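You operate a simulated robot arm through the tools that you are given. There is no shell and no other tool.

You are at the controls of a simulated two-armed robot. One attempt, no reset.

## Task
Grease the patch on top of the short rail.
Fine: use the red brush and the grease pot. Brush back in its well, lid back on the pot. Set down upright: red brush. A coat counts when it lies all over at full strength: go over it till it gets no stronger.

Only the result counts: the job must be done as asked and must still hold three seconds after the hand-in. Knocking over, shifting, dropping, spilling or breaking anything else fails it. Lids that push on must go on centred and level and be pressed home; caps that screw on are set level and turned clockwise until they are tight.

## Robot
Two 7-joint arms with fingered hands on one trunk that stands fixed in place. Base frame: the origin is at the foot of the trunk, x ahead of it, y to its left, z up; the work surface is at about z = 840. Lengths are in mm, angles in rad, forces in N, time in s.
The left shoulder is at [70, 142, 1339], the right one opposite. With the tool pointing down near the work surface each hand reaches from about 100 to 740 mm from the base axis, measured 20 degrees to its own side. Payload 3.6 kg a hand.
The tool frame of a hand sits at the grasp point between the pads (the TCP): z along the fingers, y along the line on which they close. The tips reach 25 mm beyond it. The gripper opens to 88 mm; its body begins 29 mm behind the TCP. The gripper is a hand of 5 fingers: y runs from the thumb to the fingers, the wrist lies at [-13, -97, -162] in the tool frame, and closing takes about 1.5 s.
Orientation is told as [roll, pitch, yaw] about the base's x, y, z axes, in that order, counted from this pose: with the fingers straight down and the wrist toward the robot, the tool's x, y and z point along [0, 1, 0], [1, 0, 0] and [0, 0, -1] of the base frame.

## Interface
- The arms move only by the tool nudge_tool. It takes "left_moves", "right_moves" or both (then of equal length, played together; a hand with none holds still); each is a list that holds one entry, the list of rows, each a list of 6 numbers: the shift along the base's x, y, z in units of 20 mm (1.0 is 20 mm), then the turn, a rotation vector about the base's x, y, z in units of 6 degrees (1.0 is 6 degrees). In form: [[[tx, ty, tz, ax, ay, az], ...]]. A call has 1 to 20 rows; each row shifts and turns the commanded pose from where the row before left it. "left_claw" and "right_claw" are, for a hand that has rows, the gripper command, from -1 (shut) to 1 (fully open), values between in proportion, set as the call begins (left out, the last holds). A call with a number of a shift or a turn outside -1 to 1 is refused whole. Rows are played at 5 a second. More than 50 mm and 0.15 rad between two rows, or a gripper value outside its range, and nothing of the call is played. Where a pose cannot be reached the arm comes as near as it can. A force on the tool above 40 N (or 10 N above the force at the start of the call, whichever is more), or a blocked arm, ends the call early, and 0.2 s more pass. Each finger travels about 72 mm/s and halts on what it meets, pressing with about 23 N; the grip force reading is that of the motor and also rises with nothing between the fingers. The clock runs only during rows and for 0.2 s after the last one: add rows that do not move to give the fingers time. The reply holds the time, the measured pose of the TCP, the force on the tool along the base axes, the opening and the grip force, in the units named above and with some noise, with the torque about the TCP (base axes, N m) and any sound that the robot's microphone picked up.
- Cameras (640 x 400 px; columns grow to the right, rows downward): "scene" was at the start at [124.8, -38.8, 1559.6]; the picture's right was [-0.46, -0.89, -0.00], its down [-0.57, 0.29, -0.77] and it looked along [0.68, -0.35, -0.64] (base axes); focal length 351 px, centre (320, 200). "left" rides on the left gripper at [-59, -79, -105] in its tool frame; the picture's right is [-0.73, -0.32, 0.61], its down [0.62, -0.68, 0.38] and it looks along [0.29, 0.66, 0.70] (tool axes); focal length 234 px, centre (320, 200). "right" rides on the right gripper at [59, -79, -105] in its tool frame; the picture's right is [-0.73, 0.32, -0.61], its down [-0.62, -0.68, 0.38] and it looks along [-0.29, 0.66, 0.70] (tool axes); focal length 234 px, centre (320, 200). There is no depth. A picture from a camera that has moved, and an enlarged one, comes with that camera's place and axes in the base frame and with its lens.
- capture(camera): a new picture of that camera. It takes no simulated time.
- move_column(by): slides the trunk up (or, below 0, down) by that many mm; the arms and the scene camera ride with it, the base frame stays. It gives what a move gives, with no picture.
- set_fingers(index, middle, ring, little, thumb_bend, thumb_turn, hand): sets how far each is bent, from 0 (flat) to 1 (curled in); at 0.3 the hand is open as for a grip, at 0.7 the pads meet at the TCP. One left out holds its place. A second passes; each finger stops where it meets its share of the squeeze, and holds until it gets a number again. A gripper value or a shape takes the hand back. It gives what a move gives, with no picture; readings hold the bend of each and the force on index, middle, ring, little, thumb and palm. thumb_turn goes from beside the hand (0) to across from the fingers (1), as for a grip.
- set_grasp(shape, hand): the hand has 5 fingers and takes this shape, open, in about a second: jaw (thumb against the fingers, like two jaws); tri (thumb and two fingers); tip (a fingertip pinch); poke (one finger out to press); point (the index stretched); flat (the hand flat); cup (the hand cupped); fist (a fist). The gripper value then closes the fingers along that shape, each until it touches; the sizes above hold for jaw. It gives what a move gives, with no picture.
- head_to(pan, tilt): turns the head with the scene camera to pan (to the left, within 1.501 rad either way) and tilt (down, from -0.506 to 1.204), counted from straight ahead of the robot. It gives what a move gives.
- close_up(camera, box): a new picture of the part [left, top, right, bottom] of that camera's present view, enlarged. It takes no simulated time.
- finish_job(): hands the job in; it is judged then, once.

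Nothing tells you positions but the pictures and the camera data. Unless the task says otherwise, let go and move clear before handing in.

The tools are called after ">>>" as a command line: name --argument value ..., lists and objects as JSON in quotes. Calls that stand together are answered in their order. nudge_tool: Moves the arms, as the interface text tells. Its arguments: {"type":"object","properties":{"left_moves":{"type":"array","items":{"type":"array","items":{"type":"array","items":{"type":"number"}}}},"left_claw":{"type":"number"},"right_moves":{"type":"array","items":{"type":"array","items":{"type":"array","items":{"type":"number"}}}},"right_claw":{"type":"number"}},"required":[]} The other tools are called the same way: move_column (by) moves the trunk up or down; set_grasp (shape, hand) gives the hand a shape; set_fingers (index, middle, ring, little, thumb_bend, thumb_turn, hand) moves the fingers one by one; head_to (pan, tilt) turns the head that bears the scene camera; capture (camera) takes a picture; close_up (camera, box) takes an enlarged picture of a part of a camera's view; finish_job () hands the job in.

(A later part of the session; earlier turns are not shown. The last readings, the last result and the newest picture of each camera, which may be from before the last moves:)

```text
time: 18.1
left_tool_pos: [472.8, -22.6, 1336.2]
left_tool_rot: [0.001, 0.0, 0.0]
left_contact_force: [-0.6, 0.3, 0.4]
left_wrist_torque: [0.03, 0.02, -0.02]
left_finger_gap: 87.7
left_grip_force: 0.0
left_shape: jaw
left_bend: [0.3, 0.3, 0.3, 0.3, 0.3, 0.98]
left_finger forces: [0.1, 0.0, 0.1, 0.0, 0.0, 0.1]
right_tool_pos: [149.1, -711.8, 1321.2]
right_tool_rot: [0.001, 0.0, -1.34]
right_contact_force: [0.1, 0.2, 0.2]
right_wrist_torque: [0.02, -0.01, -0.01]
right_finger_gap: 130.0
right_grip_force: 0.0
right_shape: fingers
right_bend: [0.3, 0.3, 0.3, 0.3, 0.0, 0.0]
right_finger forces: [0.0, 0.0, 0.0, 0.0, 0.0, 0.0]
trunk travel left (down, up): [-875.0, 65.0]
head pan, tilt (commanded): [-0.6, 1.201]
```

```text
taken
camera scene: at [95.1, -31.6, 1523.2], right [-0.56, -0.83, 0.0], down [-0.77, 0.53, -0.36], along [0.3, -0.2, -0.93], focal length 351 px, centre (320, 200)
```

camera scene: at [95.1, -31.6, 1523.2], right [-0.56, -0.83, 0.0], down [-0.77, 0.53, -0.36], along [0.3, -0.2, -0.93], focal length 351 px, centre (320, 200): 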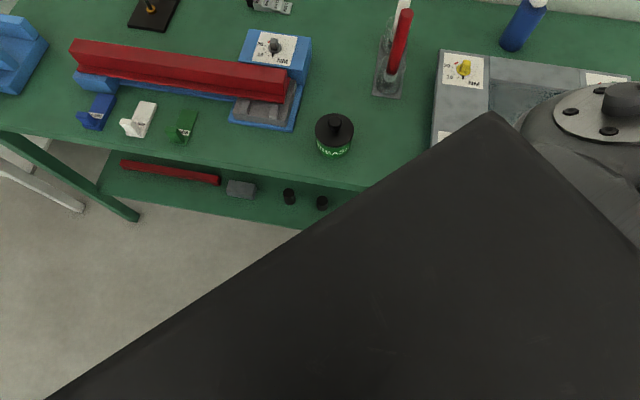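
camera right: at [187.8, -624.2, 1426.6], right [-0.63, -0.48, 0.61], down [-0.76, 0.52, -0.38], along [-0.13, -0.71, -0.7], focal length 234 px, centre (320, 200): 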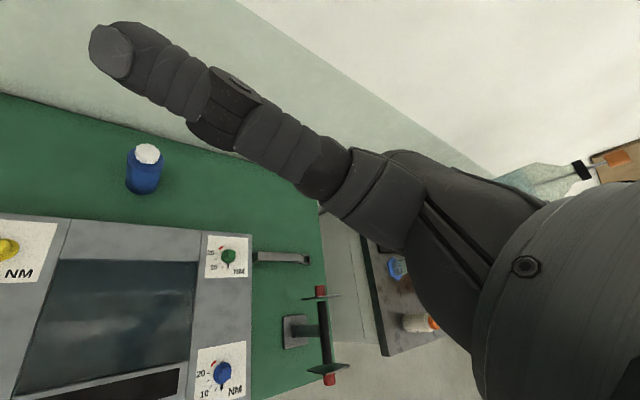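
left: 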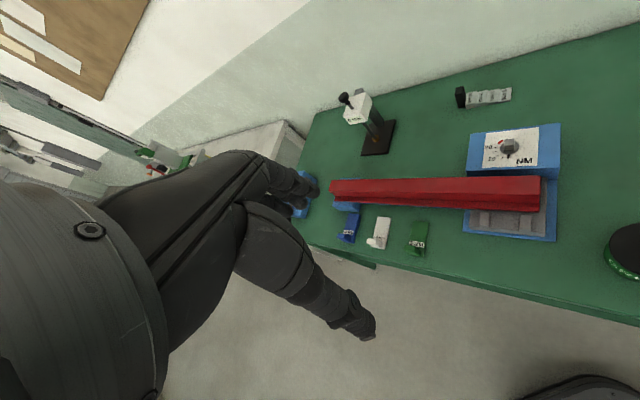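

The tray's frame is made of bars and may hold the rail I want, so I'll look at it from above with the right camera.

>>> nudge_tool --right_moves '[[[0.7, 0.7, 0.5, 0, 0, 0.5], [0.7, 0.7, 0.5, 0, 0, 0.5], [0.7, 0.7, 0.5, 0, 0, 0.5], [0.7, 0.7, 0, 0, 0, 0.5], [0.7, 0.7, 0, 0, 0, 0], [0.7, 0.7, 0, 0, 0, 0], [0, -0.7, 0, 0, 0, 0], [0, 0, 0, 0, 0, 0]]]'

>>> capture --camera "right"

>>> close_up --camera "right" --box '[0, 200, 320, 400]'

```text
time: 19.9
left_tool_pos: [471.8, -21.9, 1335.9]
left_tool_rot: [0.002, 0.0, 0.0]
left_contact_force: [0.5, -0.2, -0.7]
left_wrist_torque: [-0.01, -0.01, 0.02]
left_finger_gap: 87.6
left_grip_force: 0.1
left_shape: jaw
left_bend: [0.3, 0.3, 0.3, 0.3, 0.3, 0.98]
left_finger forces: [0.0, 0.0, 0.0, 0.0, 0.1, 0.1]
right_tool_pos: [231.4, -643.0, 1350.3]
right_tool_rot: [0.0, 0.001, -1.132]
right_contact_force: [0.5, -0.4, 0.3]
right_wrist_torque: [-0.06, -0.01, 0.0]
right_finger_gap: 129.8
right_grip_force: 0.2
right_shape: fingers
right_bend: [0.3, 0.3, 0.3, 0.3, 0.0, 0.0]
right_finger forces: [0.1, 0.1, 0.0, 0.0, 0.0, 0.0]
trunk travel left (down, up): [-875.0, 65.0]
head pan, tilt (commanded): [-0.6, 1.201]
```

```text
taken
camera right: at [252.3, -546.9, 1456.1], right [-0.52, -0.6, 0.61], down [-0.85, 0.35, -0.38], along [0.02, -0.72, -0.7], focal length 234 px, centre (320, 200)
```

right: 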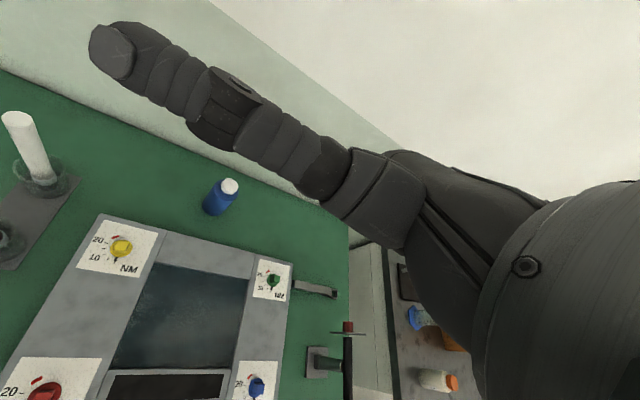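

```text
2.00 times, centred on (160, 300) of right
camera zoom: at [252.3, -546.9, 1456.1], right [-0.52, -0.6, 0.61], down [-0.85, 0.35, -0.38], along [0.02, -0.72, -0.7], focal length 468 px, centre (640, 0)
```

zoom: 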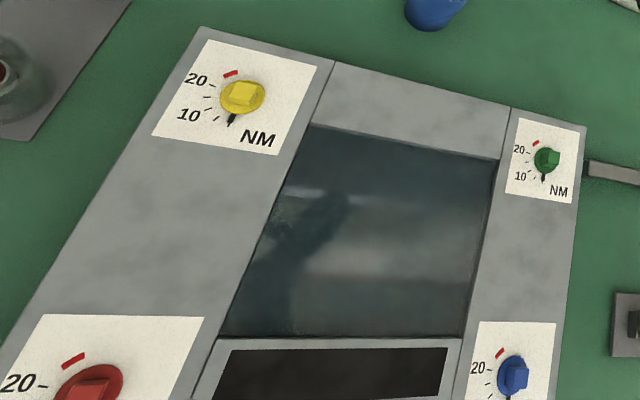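

The red beam has a rail section (foot, web, head) and is the only reachable rail, so it's probably the "short rail". I'll reset the right hand and bring it closer to look for a patch on its top.

>>> set_grasp --hand "right" --shape "jaw"

>>> nudge_tool --right_moves '[[[0.5, 1, 0, 0, 0, 0.9], [0.5, 1, 0, 0, 0, 0.9], [0.5, 1, 0, 0, 0, 0.9], [0.5, 1, 0, 0, 0, 0.9], [0.5, 1, 0, 0, 0, 0.9], [0.5, 1, 0, 0, 0, 0.9], [0.5, 1, 0, 0, 0, 0.9], [0.5, 1, 0, 0, 0, 0.9], [0.5, 1, -0.5, 0, 0, 0.9], [0.5, 1, -1, 0, 0, 0.9], [0.5, 1, -1, 0, 0, 0], [0.5, 1, -1, 0, 0, 0], [0.5, 1, -1, 0, 0, 0], [0.5, 1, -1, 0, 0, 0], [0.5, 1, -1, 0, 0, 0]]]'

>>> capture --camera "right"

```text
time: 20.8
left_tool_pos: [472.5, -21.4, 1337.2]
left_tool_rot: [-0.001, -0.001, 0.001]
left_contact_force: [-0.2, 1.1, -0.1]
left_wrist_torque: [0.02, -0.01, -0.06]
left_finger_gap: 87.8
left_grip_force: 0.0
left_shape: jaw
left_bend: [0.3, 0.3, 0.3, 0.3, 0.3, 0.98]
left_finger forces: [0.0, 0.1, 0.1, 0.0, 0.0, 0.0]
right_tool_pos: [232.2, -642.6, 1351.3]
right_tool_rot: [0.0, 0.0, -1.131]
right_contact_force: [-1.1, -0.3, -0.2]
right_wrist_torque: [-0.01, -0.03, 0.01]
right_finger_gap: 87.9
right_grip_force: 0.0
right_shape: jaw
right_bend: [0.3, 0.3, 0.3, 0.3, 0.3, 0.97]
right_finger forces: [0.1, 0.0, 0.1, 0.1, 0.1, 0.0]
trunk travel left (down, up): [-875.0, 65.0]
head pan, tilt (commanded): [-0.6, 1.201]
```

```text
time: 24.0
left_tool_pos: [473.3, -20.8, 1336.1]
left_tool_rot: [-0.001, 0.002, 0.001]
left_contact_force: [-0.2, 0.0, -0.1]
left_wrist_torque: [-0.03, 0.01, 0.02]
left_finger_gap: 87.6
left_grip_force: 0.1
left_shape: jaw
left_bend: [0.3, 0.3, 0.3, 0.3, 0.3, 0.98]
left_finger forces: [0.1, 0.0, 0.1, 0.1, 0.0, 0.0]
right_tool_pos: [384.4, -341.7, 1221.7]
right_tool_rot: [0.0, -0.001, -0.19]
right_contact_force: [0.0, 0.4, -1.4]
right_wrist_torque: [-0.02, 0.0, 0.02]
right_finger_gap: 87.8
right_grip_force: 0.0
right_shape: jaw
right_bend: [0.3, 0.3, 0.3, 0.3, 0.3, 0.97]
right_finger forces: [0.1, 0.0, 0.0, 0.0, 0.1, 0.0]
trunk travel left (down, up): [-875.0, 65.0]
head pan, tilt (commanded): [-0.6, 1.201]
```

```text
taken
camera right: at [318.8, -270.1, 1326.2], right [0.18, -0.77, 0.61], down [-0.79, -0.49, -0.38], along [0.59, -0.41, -0.7], focal length 234 px, centre (320, 200)
```

right: 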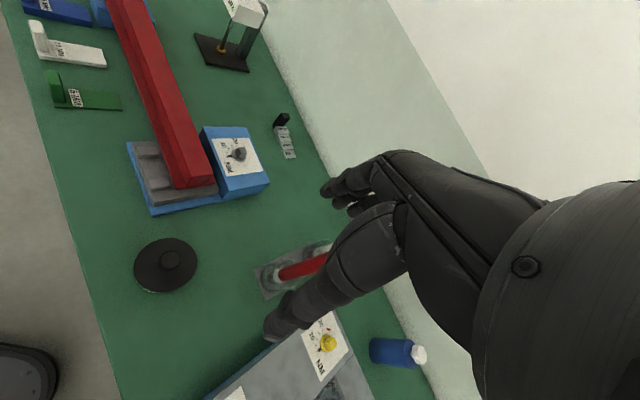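

>>> close_up --camera "right" --box '[90, 0, 282, 120]'

>>> close_up --camera "right" --box '[110, 110, 302, 230]'

>>> close_up --camera "right" --box '[110, 190, 334, 330]'

```text
3.33 times, centred on (186, 60) of right
camera zoom: at [318.8, -270.1, 1326.2], right [0.18, -0.77, 0.61], down [-0.79, -0.49, -0.38], along [0.59, -0.41, -0.7], focal length 781 px, centre (767, 667)
```

zoom: 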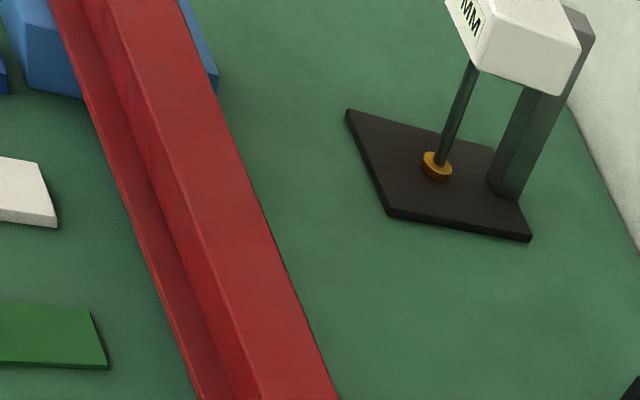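

```text
3.33 times, centred on (206, 170) of right
camera zoom: at [318.8, -270.1, 1326.2], right [0.18, -0.77, 0.61], down [-0.79, -0.49, -0.38], along [0.59, -0.41, -0.7], focal length 781 px, centre (700, 300)
```

zoom: 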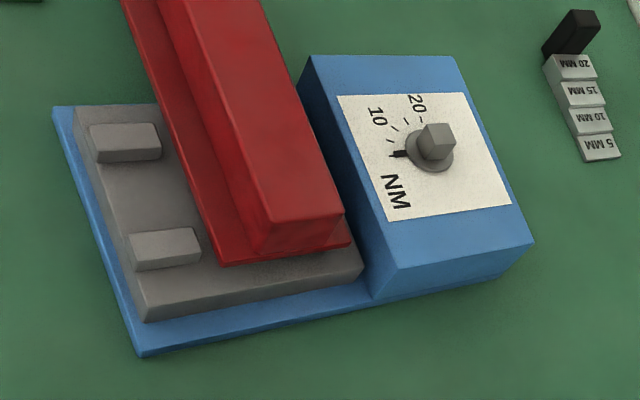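

```text
2.86 times, centred on (222, 260) of right
camera zoom: at [318.8, -270.1, 1326.2], right [0.18, -0.77, 0.61], down [-0.79, -0.49, -0.38], along [0.59, -0.41, -0.7], focal length 669 px, centre (600, 29)
```

zoom: 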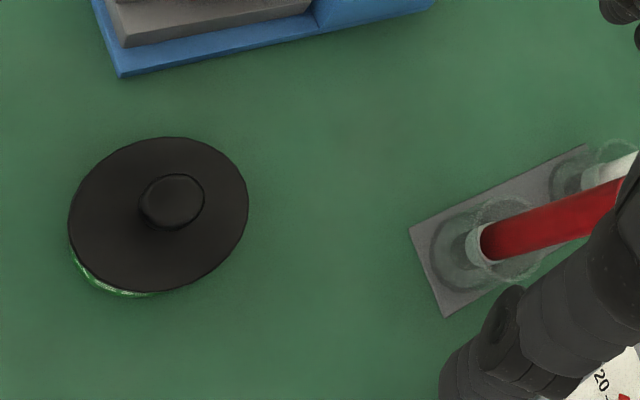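

I see no marked patch on the red beam yet. I'll look around the whole room to rule out another rail before I commit.

>>> head_to --pan 1.2 --tilt 0.6

>>> capture --camera "scene"

>>> head_to --pan -1.5 --tilt 0.6

>>> capture --camera "scene"

>>> head_to --pan 0.2 --tilt 0.5

>>> capture --camera "scene"

```text
time: 25.8
left_tool_pos: [471.8, -21.0, 1336.7]
left_tool_rot: [0.001, 0.001, -0.001]
left_contact_force: [0.0, -0.6, -0.2]
left_wrist_torque: [0.03, 0.02, 0.03]
left_finger_gap: 87.8
left_grip_force: 0.0
left_shape: jaw
left_bend: [0.3, 0.3, 0.3, 0.3, 0.3, 0.98]
left_finger forces: [0.0, 0.1, 0.1, 0.1, 0.0, 0.1]
right_tool_pos: [382.2, -342.6, 1221.4]
right_tool_rot: [0.001, 0.001, -0.189]
right_contact_force: [0.7, 0.1, 0.0]
right_wrist_torque: [-0.03, 0.04, -0.04]
right_finger_gap: 88.1
right_grip_force: 0.0
right_shape: jaw
right_bend: [0.3, 0.3, 0.3, 0.3, 0.3, 0.97]
right_finger forces: [0.0, 0.0, 0.1, 0.0, 0.0, 0.1]
trunk travel left (down, up): [-875.0, 65.0]
head pan, tilt (commanded): [1.201, 0.6]
```

```text
taken
camera scene: at [81.1, 82.4, 1567.7], right [0.93, -0.36, 0.0], down [-0.2, -0.53, -0.82], along [0.3, 0.77, -0.57], focal length 351 px, centre (320, 200)
```

scene: 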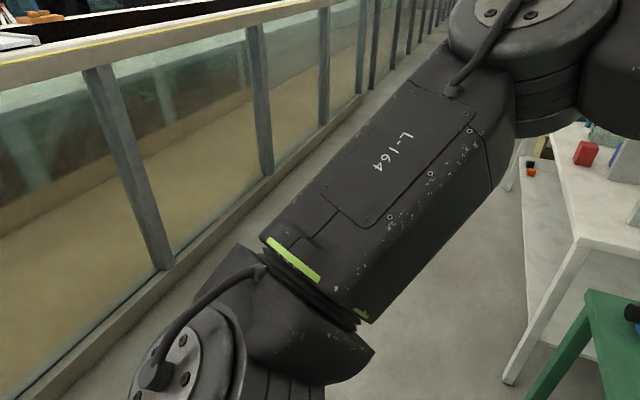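

```text
time: 28.2
left_tool_pos: [472.8, -21.5, 1337.6]
left_tool_rot: [-0.001, -0.001, 0.0]
left_contact_force: [0.1, -0.6, -0.1]
left_wrist_torque: [0.01, 0.01, -0.02]
left_finger_gap: 88.0
left_grip_force: 0.0
left_shape: jaw
left_bend: [0.3, 0.3, 0.3, 0.3, 0.3, 0.98]
left_finger forces: [0.1, 0.0, 0.0, 0.0, 0.0, 0.0]
right_tool_pos: [382.4, -343.0, 1221.1]
right_tool_rot: [0.0, -0.001, -0.188]
right_contact_force: [-0.7, 0.3, -0.2]
right_wrist_torque: [-0.02, 0.02, 0.01]
right_finger_gap: 87.7
right_grip_force: 0.0
right_shape: jaw
right_bend: [0.3, 0.3, 0.3, 0.3, 0.3, 0.97]
right_finger forces: [0.1, 0.0, 0.0, 0.0, 0.0, 0.0]
trunk travel left (down, up): [-875.0, 65.0]
head pan, tilt (commanded): [-1.499, 0.6]
```

```text
taken
camera scene: at [55.4, -88.1, 1567.7], right [-1.0, -0.07, 0.0], down [-0.04, 0.56, -0.83], along [0.06, -0.82, -0.56], focal length 351 px, centre (320, 200)
```

scene: 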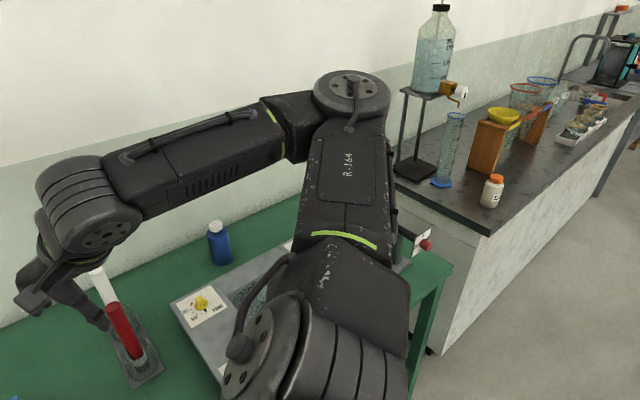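

```text
time: 29.9
left_tool_pos: [472.2, -21.9, 1336.5]
left_tool_rot: [0.0, 0.0, -0.001]
left_contact_force: [-0.7, -0.1, 0.9]
left_wrist_torque: [-0.03, 0.02, 0.02]
left_finger_gap: 87.7
left_grip_force: 0.1
left_shape: jaw
left_bend: [0.3, 0.3, 0.3, 0.3, 0.3, 0.98]
left_finger forces: [0.1, 0.0, 0.0, 0.1, 0.0, 0.0]
right_tool_pos: [381.7, -342.7, 1221.9]
right_tool_rot: [0.001, 0.0, -0.189]
right_contact_force: [-0.4, -0.4, 0.1]
right_wrist_torque: [0.02, 0.01, 0.0]
right_finger_gap: 87.9
right_grip_force: 0.0
right_shape: jaw
right_bend: [0.3, 0.3, 0.3, 0.3, 0.3, 0.97]
right_finger forces: [0.0, 0.0, 0.0, 0.0, 0.1, 0.1]
trunk travel left (down, up): [-875.0, 65.0]
head pan, tilt (commanded): [0.201, 0.499]
```

```text
taken
camera scene: at [138.2, 18.1, 1576.8], right [0.2, -0.98, 0.0], down [-0.47, -0.1, -0.88], along [0.86, 0.17, -0.48], focal length 351 px, centre (320, 200)
```

scene: 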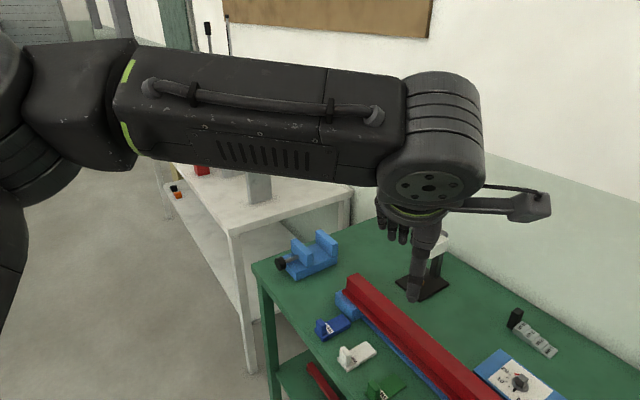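

I'm taking the red rail on the blue fixture as the short rail. Next I'll bring the left hand's camera down close to its top.

>>> nudge_tool --left_moves '[[[0.4, 0, -0.9, 0, 0, 0], [0.4, 0, -0.9, 0, 0, 0], [0.4, 0, -0.9, 0, 0, 0], [0.4, 0, -0.9, 0, 0, 0], [0.4, 0, -0.9, 0, 0, 0], [0.4, 0, -0.9, 0, 0, 0], [0.4, 0, -0.9, 0, 0, 0], [0.4, 0, -0.9, 0, 0, 0], [0.4, 0, -0.9, 0, 0, 0], [0.4, 0, -0.9, 0, 0, 0]]]'

>>> capture --camera "left"

>>> head_to --pan -0.5 --tilt 0.8

>>> capture --camera "scene"

```text
time: 32.1
left_tool_pos: [552.7, -21.2, 1156.1]
left_tool_rot: [0.001, 0.001, -0.001]
left_contact_force: [-0.9, -0.3, -0.1]
left_wrist_torque: [0.01, -0.03, 0.0]
left_finger_gap: 87.8
left_grip_force: 0.1
left_shape: jaw
left_bend: [0.3, 0.3, 0.3, 0.3, 0.3, 0.98]
left_finger forces: [0.0, 0.1, 0.1, 0.1, 0.0, 0.1]
right_tool_pos: [383.3, -342.2, 1220.6]
right_tool_rot: [0.0, 0.0, -0.19]
right_contact_force: [0.3, -0.2, 0.9]
right_wrist_torque: [0.02, 0.04, 0.03]
right_finger_gap: 87.9
right_grip_force: 0.0
right_shape: jaw
right_bend: [0.3, 0.3, 0.3, 0.3, 0.3, 0.97]
right_finger forces: [0.0, 0.0, 0.0, 0.1, 0.0, 0.0]
trunk travel left (down, up): [-875.0, 65.0]
head pan, tilt (commanded): [0.201, 0.499]
```

```text
taken
camera left: at [473.4, -79.8, 1261.2], right [-0.32, -0.73, -0.61], down [-0.68, 0.62, -0.38], along [0.66, 0.29, -0.7], focal length 234 px, centre (320, 200)
```

left: 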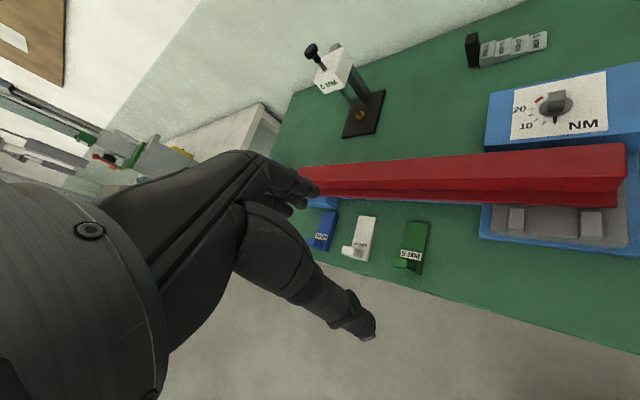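

```text
time: 33.2
left_tool_pos: [551.3, -21.3, 1156.3]
left_tool_rot: [0.001, -0.001, -0.001]
left_contact_force: [0.6, -0.1, -0.3]
left_wrist_torque: [0.02, 0.0, 0.0]
left_finger_gap: 87.5
left_grip_force: 0.1
left_shape: jaw
left_bend: [0.3, 0.3, 0.3, 0.3, 0.3, 0.98]
left_finger forces: [0.0, 0.1, 0.1, 0.0, 0.0, 0.0]
right_tool_pos: [382.3, -342.6, 1221.3]
right_tool_rot: [-0.001, -0.001, -0.188]
right_contact_force: [-0.7, -0.6, -0.6]
right_wrist_torque: [0.01, 0.02, 0.01]
right_finger_gap: 87.9
right_grip_force: 0.0
right_shape: jaw
right_bend: [0.3, 0.3, 0.3, 0.3, 0.3, 0.97]
right_finger forces: [0.1, 0.0, 0.0, 0.1, 0.0, 0.1]
trunk travel left (down, up): [-875.0, 65.0]
head pan, tilt (commanded): [-0.499, 0.799]
```

```text
taken
camera scene: at [119.9, -38.4, 1550.9], right [-0.48, -0.88, 0.0], down [-0.63, 0.34, -0.7], along [0.61, -0.33, -0.72], focal length 351 px, centre (320, 200)
```

scene: 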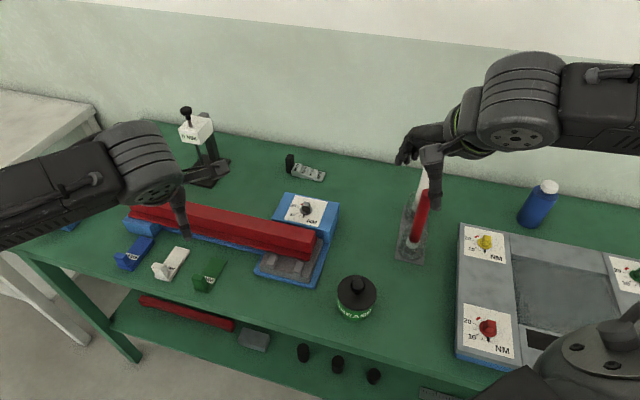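

>>> close_up --camera "left" --box '[500, 130, 640, 218]'

>>> close_up --camera "left" --box '[390, 130, 530, 218]'

>>> close_up --camera "left" --box '[290, 140, 430, 228]'

>>> close_up --camera "scene" --box '[240, 190, 352, 260]'

>>> close_up --camera "scene" --box '[130, 190, 258, 270]'

```text
4.55 times, centred on (570, 174) of left
camera zoom: at [472.6, -79.9, 1261.8], right [-0.32, -0.73, -0.61], down [-0.68, 0.62, -0.38], along [0.66, 0.29, -0.7], focal length 1064 px, centre (-816, 318)
```

zoom: 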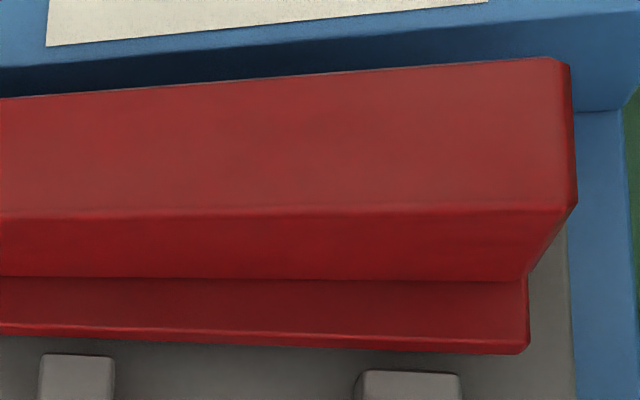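

```text
4.55 times, centred on (460, 174) of left
camera zoom: at [472.6, -79.9, 1261.8], right [-0.32, -0.73, -0.61], down [-0.68, 0.62, -0.38], along [0.66, 0.29, -0.7], focal length 1064 px, centre (-316, 318)
```

zoom: 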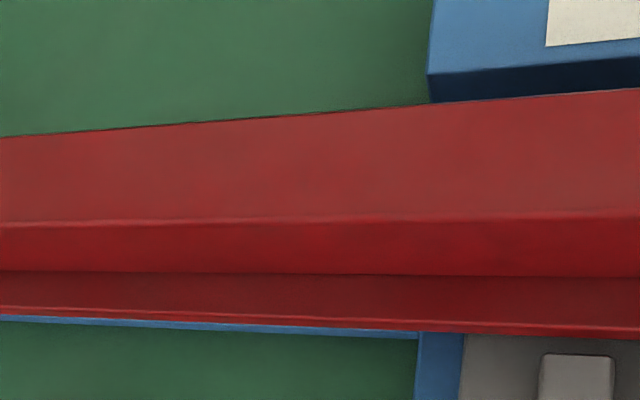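

```text
4.55 times, centred on (360, 184) of left
camera zoom: at [472.6, -79.9, 1261.8], right [-0.32, -0.73, -0.61], down [-0.68, 0.62, -0.38], along [0.66, 0.29, -0.7], focal length 1064 px, centre (138, 273)
```

zoom: 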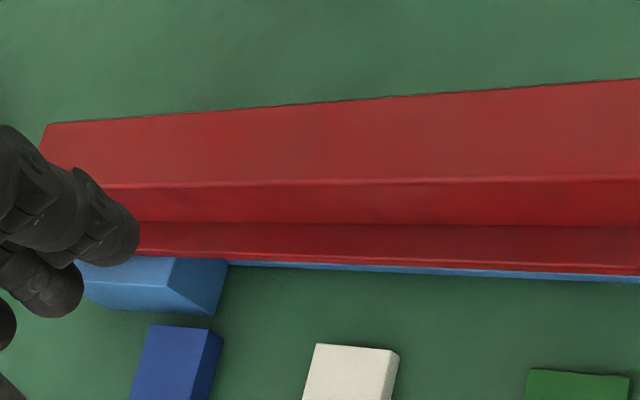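

```text
5.71 times, centred on (296, 225) of scene
camera zoom: at [119.9, -38.4, 1550.9], right [-0.48, -0.88, 0.0], down [-0.63, 0.34, -0.7], along [0.61, -0.33, -0.72], focal length 2007 px, centre (457, 57)
```

zoom: 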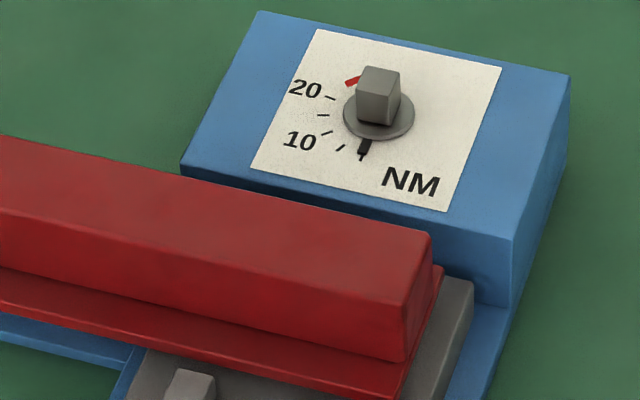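

```text
5.00 times, centred on (194, 230) of scene
camera zoom: at [119.9, -38.4, 1550.9], right [-0.48, -0.88, 0.0], down [-0.63, 0.34, -0.7], along [0.61, -0.33, -0.72], focal length 1756 px, centre (950, 50)
```

zoom: 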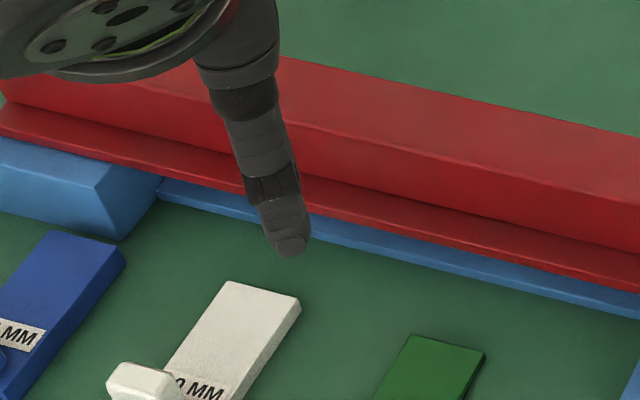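

I'll check the pot and lid closely to learn how it opens and to measure it.

>>> close_up --camera "scene" --box '[316, 260, 396, 330]'

>>> close_up --camera "scene" --box '[376, 160, 472, 270]'

>>> capture --camera "right"

>>> close_up --camera "right" --box '[110, 220, 238, 300]'

```text
5.71 times, centred on (356, 295) of scene
camera zoom: at [119.9, -38.4, 1550.9], right [-0.48, -0.88, 0.0], down [-0.63, 0.34, -0.7], along [0.61, -0.33, -0.72], focal length 2007 px, centre (114, -343)
```

zoom: 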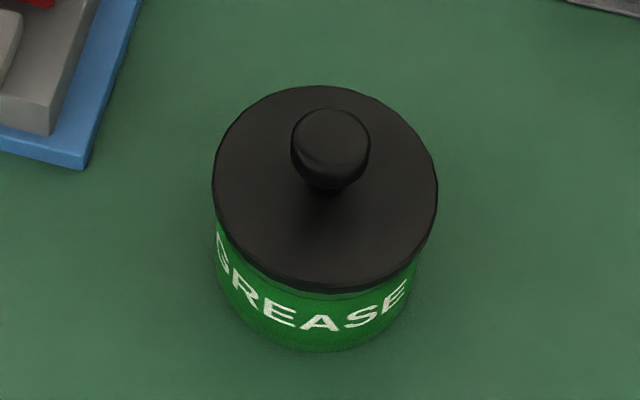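

```text
3.64 times, centred on (424, 215) of scene
camera zoom: at [119.9, -38.4, 1550.9], right [-0.48, -0.88, 0.0], down [-0.63, 0.34, -0.7], along [0.61, -0.33, -0.72], focal length 1277 px, centre (-58, 146)
```

zoom: 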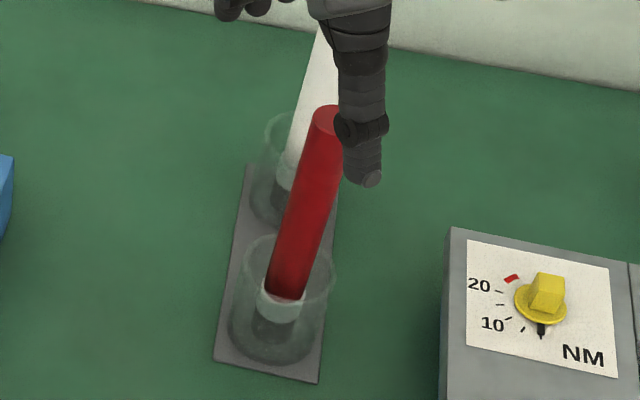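

```text
taken
camera right: at [317.4, -270.1, 1326.9], right [0.18, -0.77, 0.61], down [-0.79, -0.49, -0.38], along [0.59, -0.41, -0.7], focal length 234 px, centre (320, 200)
```

right: 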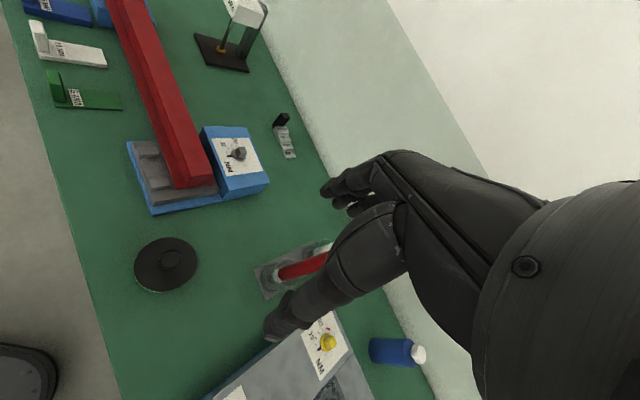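

```text
5.00 times, centred on (174, 260) of right
camera zoom: at [317.4, -270.1, 1326.9], right [0.18, -0.77, 0.61], down [-0.79, -0.49, -0.38], along [0.59, -0.41, -0.7], focal length 1171 px, centre (1050, -100)
```

zoom: 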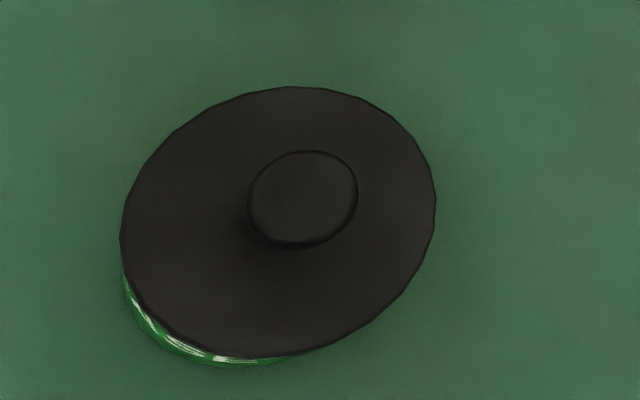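

No marked patch shows, so it will have to show up as I grease. I put the pot lid at about (410, -284), top at z≈882 with a knob up to about 918, and the red brush at about (466, -481), top at z≈1045. I'll clear the right hand and bring the left hand over the lid.

>>> nudge_tool --right_moves '[[[0, -1, 0.2, 0, 0, 0], [0, -1, 0.2, 0, 0, 0], [0, -1, 0.2, 0, 0, 0], [0, -1, 0.2, 0, 0, 0], [0, -1, 0.2, 0, 0, 0], [0, -1, 0.2, 0, 0, 0], [0, -1, 0.2, 0, 0, 0], [0, -1, 0.2, 0, 0, 0], [-0.3, -1, 0, 0, 0, 0], [-0.3, -1, 0, 0, 0, 0], [-0.3, -1, 0, 0, 0, 0], [-0.3, -1, 0, 0, 0, 0]]]'

>>> nudge_tool --left_moves '[[[-0.5, -0.94, 0, 0, 0, -0.54], [-0.5, -0.94, 0, 0, 0, -0.54], [-0.5, -0.94, 0, 0, 0, -0.54], [-0.5, -0.94, 0, 0, 0, -0.54], [-0.5, -0.94, 0, 0, 0, -0.54], [-0.5, -0.94, 0, 0, 0, -0.54], [-0.5, -0.94, 0, 0, 0, -0.54], [-0.5, -0.94, 0, 0, 0, -0.54], [-0.5, -0.94, 0, 0, 0, -0.54], [-0.5, -0.94, 0, 0, 0, -0.54], [-0.5, -0.94, 0, 0, 0, -0.54], [-0.5, -0.94, 0, 0, 0, -0.54], [-0.5, -0.94, 0, 0, 0, -0.54], [-0.6, -0.94, 0, 0, 0, -0.54]]]'

>>> capture --camera "left"

>>> capture --camera "scene"

```text
time: 35.8
left_tool_pos: [552.4, -22.5, 1156.3]
left_tool_rot: [0.0, 0.0, 0.0]
left_contact_force: [0.0, 0.3, 0.5]
left_wrist_torque: [0.04, 0.01, 0.01]
left_finger_gap: 87.3
left_grip_force: 0.1
left_shape: jaw
left_bend: [0.3, 0.3, 0.3, 0.3, 0.3, 0.98]
left_finger forces: [0.0, 0.0, 0.0, 0.0, 0.0, 0.0]
right_tool_pos: [359.1, -582.5, 1252.6]
right_tool_rot: [-0.001, -0.001, -0.187]
right_contact_force: [0.1, -0.4, -0.2]
right_wrist_torque: [0.04, -0.01, 0.0]
right_finger_gap: 87.9
right_grip_force: 0.2
right_shape: jaw
right_bend: [0.3, 0.3, 0.3, 0.3, 0.3, 0.97]
right_finger forces: [0.1, 0.0, 0.0, 0.0, 0.0, 0.1]
trunk travel left (down, up): [-875.0, 65.0]
head pan, tilt (commanded): [-0.499, 0.799]
```

```text
time: 38.8
left_tool_pos: [410.1, -286.4, 1157.4]
left_tool_rot: [0.001, 0.001, -0.792]
left_contact_force: [-0.1, 0.0, -0.4]
left_wrist_torque: [0.03, -0.01, 0.03]
left_finger_gap: 87.5
left_grip_force: 0.0
left_shape: jaw
left_bend: [0.3, 0.3, 0.3, 0.3, 0.3, 0.98]
left_finger forces: [0.0, 0.1, 0.0, 0.0, 0.1, 0.0]
right_tool_pos: [358.1, -582.6, 1252.4]
right_tool_rot: [0.0, 0.0, -0.188]
right_contact_force: [0.5, 0.0, 0.8]
right_wrist_torque: [0.01, 0.0, 0.03]
right_finger_gap: 88.0
right_grip_force: 0.0
right_shape: jaw
right_bend: [0.3, 0.3, 0.3, 0.3, 0.3, 0.97]
right_finger forces: [0.1, 0.0, 0.0, 0.0, 0.1, 0.0]
trunk travel left (down, up): [-875.0, 65.0]
head pan, tilt (commanded): [-0.499, 0.799]
```

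```text
taken
camera left: at [312.0, -270.8, 1261.3], right [-0.74, -0.28, -0.61], down [-0.03, 0.92, -0.38], along [0.67, -0.26, -0.7], focal length 234 px, centre (320, 200)
```

left: 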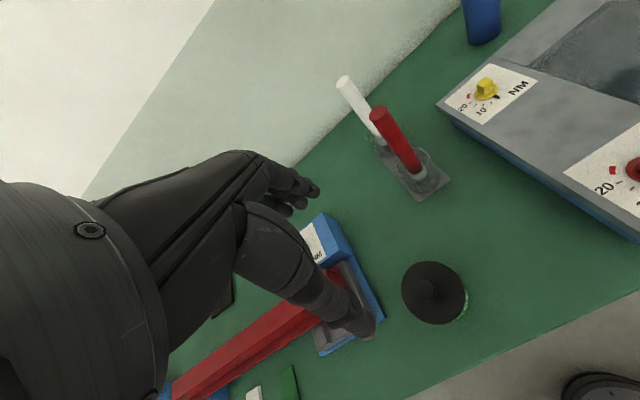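

```text
taken
camera scene: at [119.2, -39.7, 1550.9], right [-0.48, -0.88, 0.0], down [-0.63, 0.34, -0.7], along [0.61, -0.33, -0.72], focal length 351 px, centre (320, 200)
```

scene: 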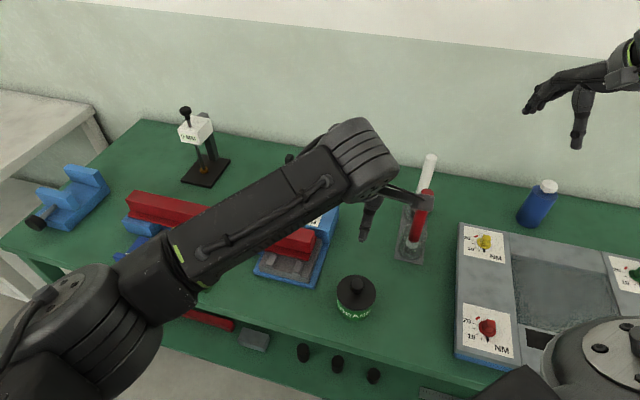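

>>> close_up --camera "left" --box '[390, 240, 486, 330]'

>>> close_up --camera "left" --box '[330, 60, 474, 210]'

>>> close_up --camera "scene" --box '[326, 180, 454, 330]'

```text
4.44 times, centred on (438, 285) of left
camera zoom: at [312.0, -270.8, 1261.3], right [-0.74, -0.28, -0.61], down [-0.03, 0.92, -0.38], along [0.67, -0.26, -0.7], focal length 1041 px, centre (-204, -178)
```

zoom: 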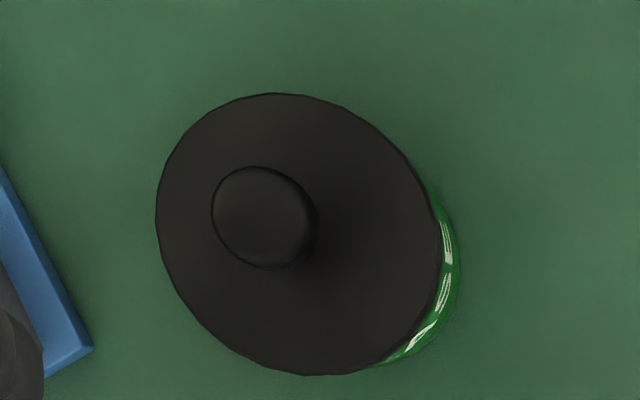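

```text
2.67 times, centred on (402, 135) of left
camera zoom: at [312.0, -270.8, 1261.3], right [-0.74, -0.28, -0.61], down [-0.03, 0.92, -0.38], along [0.67, -0.26, -0.7], focal length 624 px, centre (101, 373)
```

zoom: 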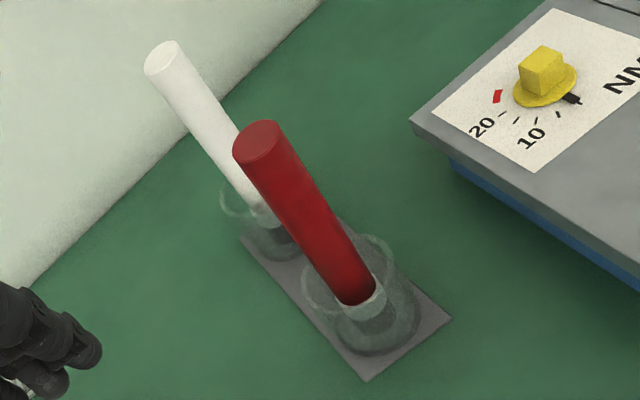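

```text
2.67 times, centred on (390, 255) of scene
camera zoom: at [119.2, -39.7, 1550.9], right [-0.48, -0.88, 0.0], down [-0.63, 0.34, -0.7], along [0.61, -0.33, -0.72], focal length 937 px, centre (133, 53)
```

zoom: 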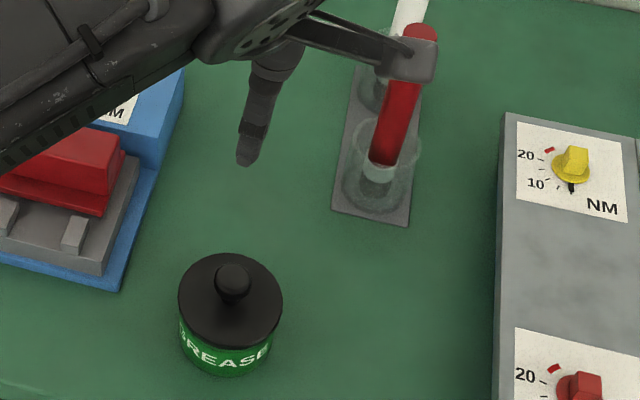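

Both cameras agree: the lid centre is at (410, -284). I'll lower the left hand to just above the knob and check.

>>> nudge_tool --left_moves '[[[0, 0.05, -1, 0, 0, 0], [0, 0, -1, 0, 0, 0], [0, 0, -1, 0, 0, 0], [0, 0, -1, 0, 0, 0], [0, 0, -1, 0, 0, 0], [0, 0, -1, 0, 0, 0], [0, 0, -1, 0, 0, 0], [0, 0, -1, 0, 0, 0], [0, 0, -1, 0, 0, 0], [0, 0, -0.7, 0, 0, 0], [0, 0, 0, 0, 0, 0]]]'

>>> capture --camera "left"

>>> capture --camera "scene"

>>> capture --camera "right"

```text
time: 41.4
left_tool_pos: [467.2, -230.7, 954.0]
left_tool_rot: [0.096, 0.002, -0.723]
left_contact_force: [-0.1, 0.5, -0.1]
left_wrist_torque: [-0.02, 0.01, 0.02]
left_finger_gap: 87.8
left_grip_force: 0.0
left_shape: jaw
left_bend: [0.3, 0.3, 0.3, 0.3, 0.3, 0.98]
left_finger forces: [0.0, 0.0, 0.1, 0.0, 0.1, 0.1]
right_tool_pos: [358.5, -582.2, 1252.5]
right_tool_rot: [-0.001, -0.001, -0.189]
right_contact_force: [0.2, 0.4, 0.3]
right_wrist_torque: [-0.02, -0.01, 0.0]
right_finger_gap: 87.8
right_grip_force: 0.0
right_shape: jaw
right_bend: [0.3, 0.3, 0.3, 0.3, 0.3, 0.97]
right_finger forces: [0.0, 0.0, 0.0, 0.1, 0.0, 0.0]
trunk travel left (down, up): [-875.0, 65.0]
head pan, tilt (commanded): [-0.499, 0.799]
stopped in row 11 (left hand): the arm was blocked; the commanded pose is now the measured one
```

```text
taken
camera left: at [362.5, -229.9, 1052.6], right [-0.68, -0.28, -0.67], down [-0.08, 0.94, -0.32], along [0.73, -0.17, -0.67], focal length 234 px, centre (320, 200)
```

left: 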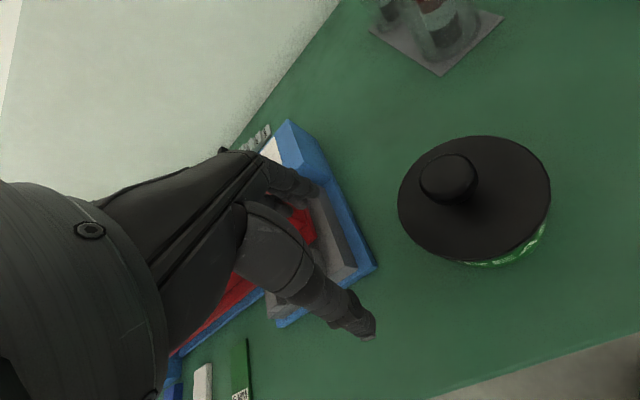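

```text
taken
camera scene: at [119.8, -38.5, 1550.8], right [-0.48, -0.88, 0.0], down [-0.63, 0.34, -0.7], along [0.61, -0.33, -0.72], focal length 351 px, centre (320, 200)
```

scene: 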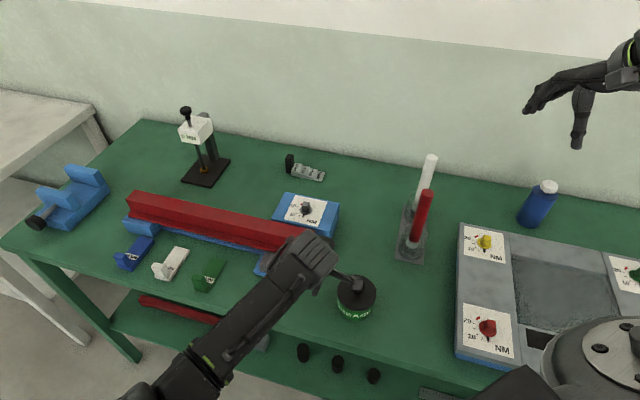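

```text
taken
camera right: at [293.1, -510.2, 1358.4], right [0.18, -0.77, 0.61], down [-0.79, -0.49, -0.38], along [0.59, -0.41, -0.7], focal length 234 px, centre (320, 200)
```

right: 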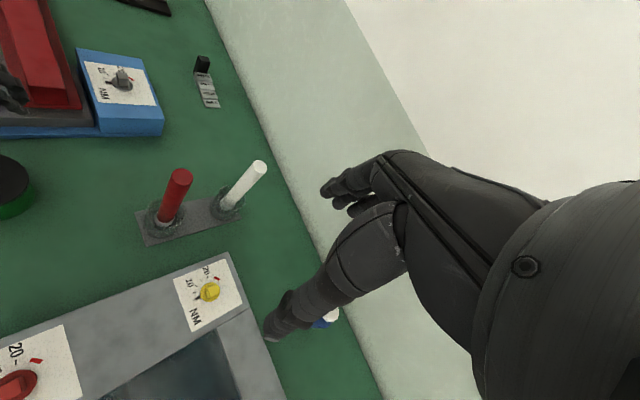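

The left arm was blocked on the way down, probably the forearm against the bench edge, and its hand drifted off target. I'll raise it straight up and check that nothing moved.

>>> nudge_tool --left_moves '[[[0, 0, 0.5, 0, 0, 0], [0, 0, 1, 0, 0, 0], [0, 0, 1, 0, 0, 0], [0, 0, 1, 0, 0, 0], [0, 0, 1, 0, 0, 0], [0, 0, 1, 0, 0, 0], [0, 0, 1, 0, 0, 0], [0, 0, 1, 0, 0, 0], [0, 0, 1, 0, 0, 0], [0, 0, 1, 0, 0, 0], [0, 0, 0, 0, 0, 0]]]'

>>> capture --camera "scene"

```text
time: 43.8
left_tool_pos: [464.0, -236.5, 1144.5]
left_tool_rot: [0.087, 0.0, -0.729]
left_contact_force: [-0.2, -0.2, -0.3]
left_wrist_torque: [0.01, -0.02, 0.0]
left_finger_gap: 87.7
left_grip_force: 0.1
left_shape: jaw
left_bend: [0.3, 0.3, 0.3, 0.3, 0.3, 0.98]
left_finger forces: [0.1, 0.1, 0.1, 0.0, 0.0, 0.1]
right_tool_pos: [357.3, -581.7, 1253.9]
right_tool_rot: [0.0, -0.001, -0.188]
right_contact_force: [0.3, 0.5, 0.7]
right_wrist_torque: [0.01, -0.02, 0.01]
right_finger_gap: 87.8
right_grip_force: 0.1
right_shape: jaw
right_bend: [0.3, 0.3, 0.3, 0.3, 0.3, 0.97]
right_finger forces: [0.0, 0.0, 0.0, 0.0, 0.0, 0.0]
trunk travel left (down, up): [-875.0, 65.0]
head pan, tilt (commanded): [-0.499, 0.799]
```

```text
taken
camera scene: at [120.0, -38.5, 1550.8], right [-0.48, -0.88, 0.0], down [-0.63, 0.34, -0.7], along [0.61, -0.33, -0.72], focal length 351 px, centre (320, 200)
```

scene: 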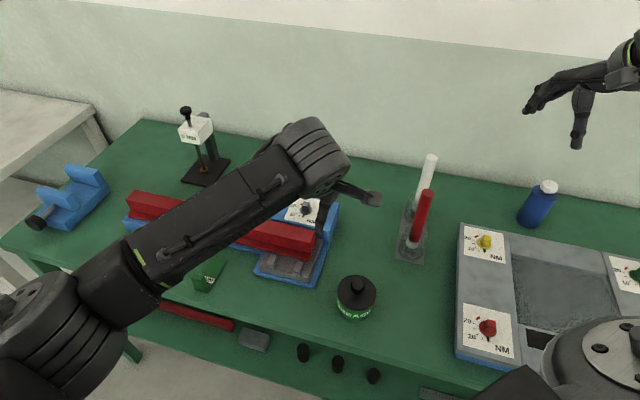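

>>> nudge_tool --left_moves '[[[0, 0.8, 0.8, -0.05, 0, 0.39], [0, 0.8, 0.8, -0.05, 0, 0.39], [0, 0.8, 0.8, -0.05, 0, 0.39], [0, 0.8, 0.8, -0.05, 0, 0.39], [0, 0.8, 0.8, -0.05, 0, 0.39], [0, 0.8, 0.8, -0.05, 0, 0.39], [0, 0.8, 0.6, -0.05, 0, 0.39], [0, 0.8, 0.6, -0.05, 0, 0.39], [0, 0.8, 0.4, -0.05, 0, 0.39], [0, 0.8, 0.4, -0.05, 0, 0.39], [0, 0.8, 0.4, -0.05, 0, 0.39], [0, 0.8, 0, -0.05, 0, 0.39], [0, 0.8, 0, -0.05, 0, 0.39], [0, 0.8, 0, -0.05, 0, 0.39], [0, 0.8, 0, -0.05, 0, 0.39], [0, 0.8, 0, -0.05, 0, 0.39], [-0.3, 0.8, 0, 0, 0, 0.39], [-0.3, 0.8, 0, 0, 0, 0.39], [-0.3, 0.8, 0, 0, 0, 0], [-0.3, 0.8, 0, 0, 0, 0]]]'

>>> capture --camera "scene"

```text
time: 48.0
left_tool_pos: [437.5, 84.6, 1288.9]
left_tool_rot: [0.013, -0.034, 0.006]
left_contact_force: [0.2, 0.5, -0.3]
left_wrist_torque: [-0.05, 0.0, -0.02]
left_finger_gap: 87.9
left_grip_force: 0.1
left_shape: jaw
left_bend: [0.3, 0.3, 0.3, 0.3, 0.3, 0.98]
left_finger forces: [0.1, 0.0, 0.0, 0.0, 0.0, 0.0]
right_tool_pos: [358.2, -580.4, 1253.8]
right_tool_rot: [-0.001, -0.003, -0.188]
right_contact_force: [-0.6, -0.2, -0.1]
right_wrist_torque: [0.0, 0.01, -0.03]
right_finger_gap: 87.8
right_grip_force: 0.0
right_shape: jaw
right_bend: [0.3, 0.3, 0.3, 0.3, 0.3, 0.97]
right_finger forces: [0.0, 0.0, 0.1, 0.0, 0.0, 0.0]
trunk travel left (down, up): [-875.0, 65.0]
head pan, tilt (commanded): [-0.499, 0.799]
```

```text
taken
camera scene: at [119.2, -37.2, 1550.9], right [-0.48, -0.88, 0.0], down [-0.63, 0.34, -0.7], along [0.61, -0.33, -0.72], focal length 351 px, centre (320, 200)
```

scene: 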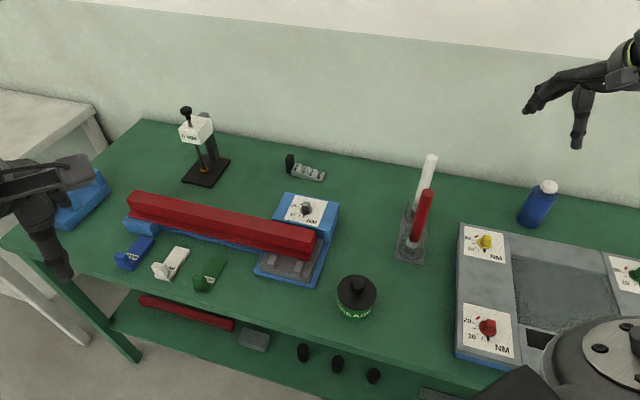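

The bench is undisturbed. The right arm is better placed for the pot, so I'll bring the right hand over the lid instead.

>>> nudge_tool --right_moves '[[[0.173, 0.99, -0.6, 0, 0, -0.135], [0.173, 0.99, -0.6, 0, 0, -0.135], [0.173, 0.99, -0.6, 0, 0, -0.135], [0.173, 0.99, -0.6, 0, 0, -0.135], [0.173, 0.99, -0.6, 0, 0, -0.135], [0.173, 0.99, -0.6, 0, 0, -0.135], [0.173, 0.99, -0.6, 0, 0, -0.135], [0.173, 0.99, -0.6, 0, 0, -0.135], [0.173, 0.99, -0.6, 0, 0, -0.135], [0.173, 0.99, -0.6, 0, 0, -0.135], [0.173, 0.99, -0.6, 0, 0, -0.135], [0.173, 0.99, -0.6, 0, 0, -0.135], [0.173, 0.99, -0.6, 0, 0, -0.135], [0.173, 0.99, -0.6, 0, 0, -0.135], [0.173, 0.99, -0.6, 0, 0, -0.135], [0, 0, 0, 0, 0, 0]]]'

>>> capture --camera "right"

>>> capture --camera "scene"

```text
time: 51.4
left_tool_pos: [439.3, 82.8, 1288.6]
left_tool_rot: [0.012, -0.032, 0.006]
left_contact_force: [-0.1, -0.2, -0.3]
left_wrist_torque: [0.0, -0.02, -0.03]
left_finger_gap: 87.8
left_grip_force: 0.2
left_shape: jaw
left_bend: [0.3, 0.3, 0.3, 0.3, 0.3, 0.98]
left_finger forces: [0.0, 0.0, 0.0, 0.0, 0.0, 0.1]
right_tool_pos: [411.2, -284.9, 1072.3]
right_tool_rot: [-0.002, -0.004, -0.402]
right_contact_force: [-0.1, -0.4, -0.9]
right_wrist_torque: [-0.01, 0.03, -0.01]
right_finger_gap: 87.9
right_grip_force: 0.1
right_shape: jaw
right_bend: [0.3, 0.3, 0.3, 0.3, 0.3, 0.97]
right_finger forces: [0.0, 0.1, 0.0, 0.0, 0.0, 0.0]
trunk travel left (down, up): [-875.0, 65.0]
head pan, tilt (commanded): [-0.499, 0.799]
```

```text
taken
camera right: at [362.5, -200.7, 1178.0], right [0.01, -0.79, 0.61], down [-0.87, -0.31, -0.38], along [0.49, -0.52, -0.7], focal length 234 px, centre (320, 200)
```

right: 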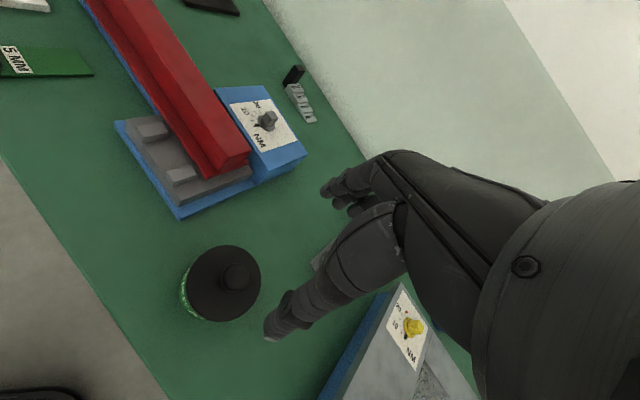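

```text
taken
camera scene: at [119.5, -38.7, 1550.9], right [-0.48, -0.88, 0.0], down [-0.63, 0.34, -0.7], along [0.61, -0.33, -0.72], focal length 351 px, centre (320, 200)
```

scene: 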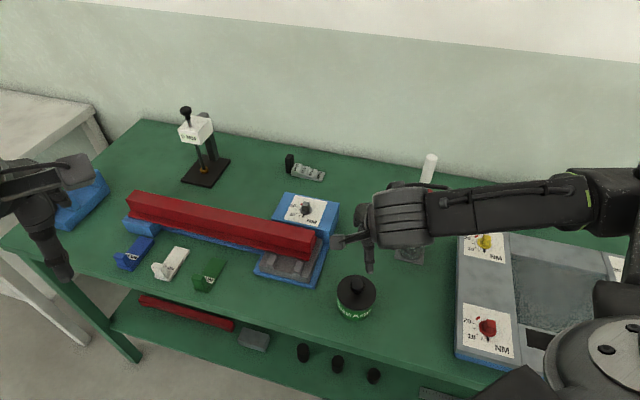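

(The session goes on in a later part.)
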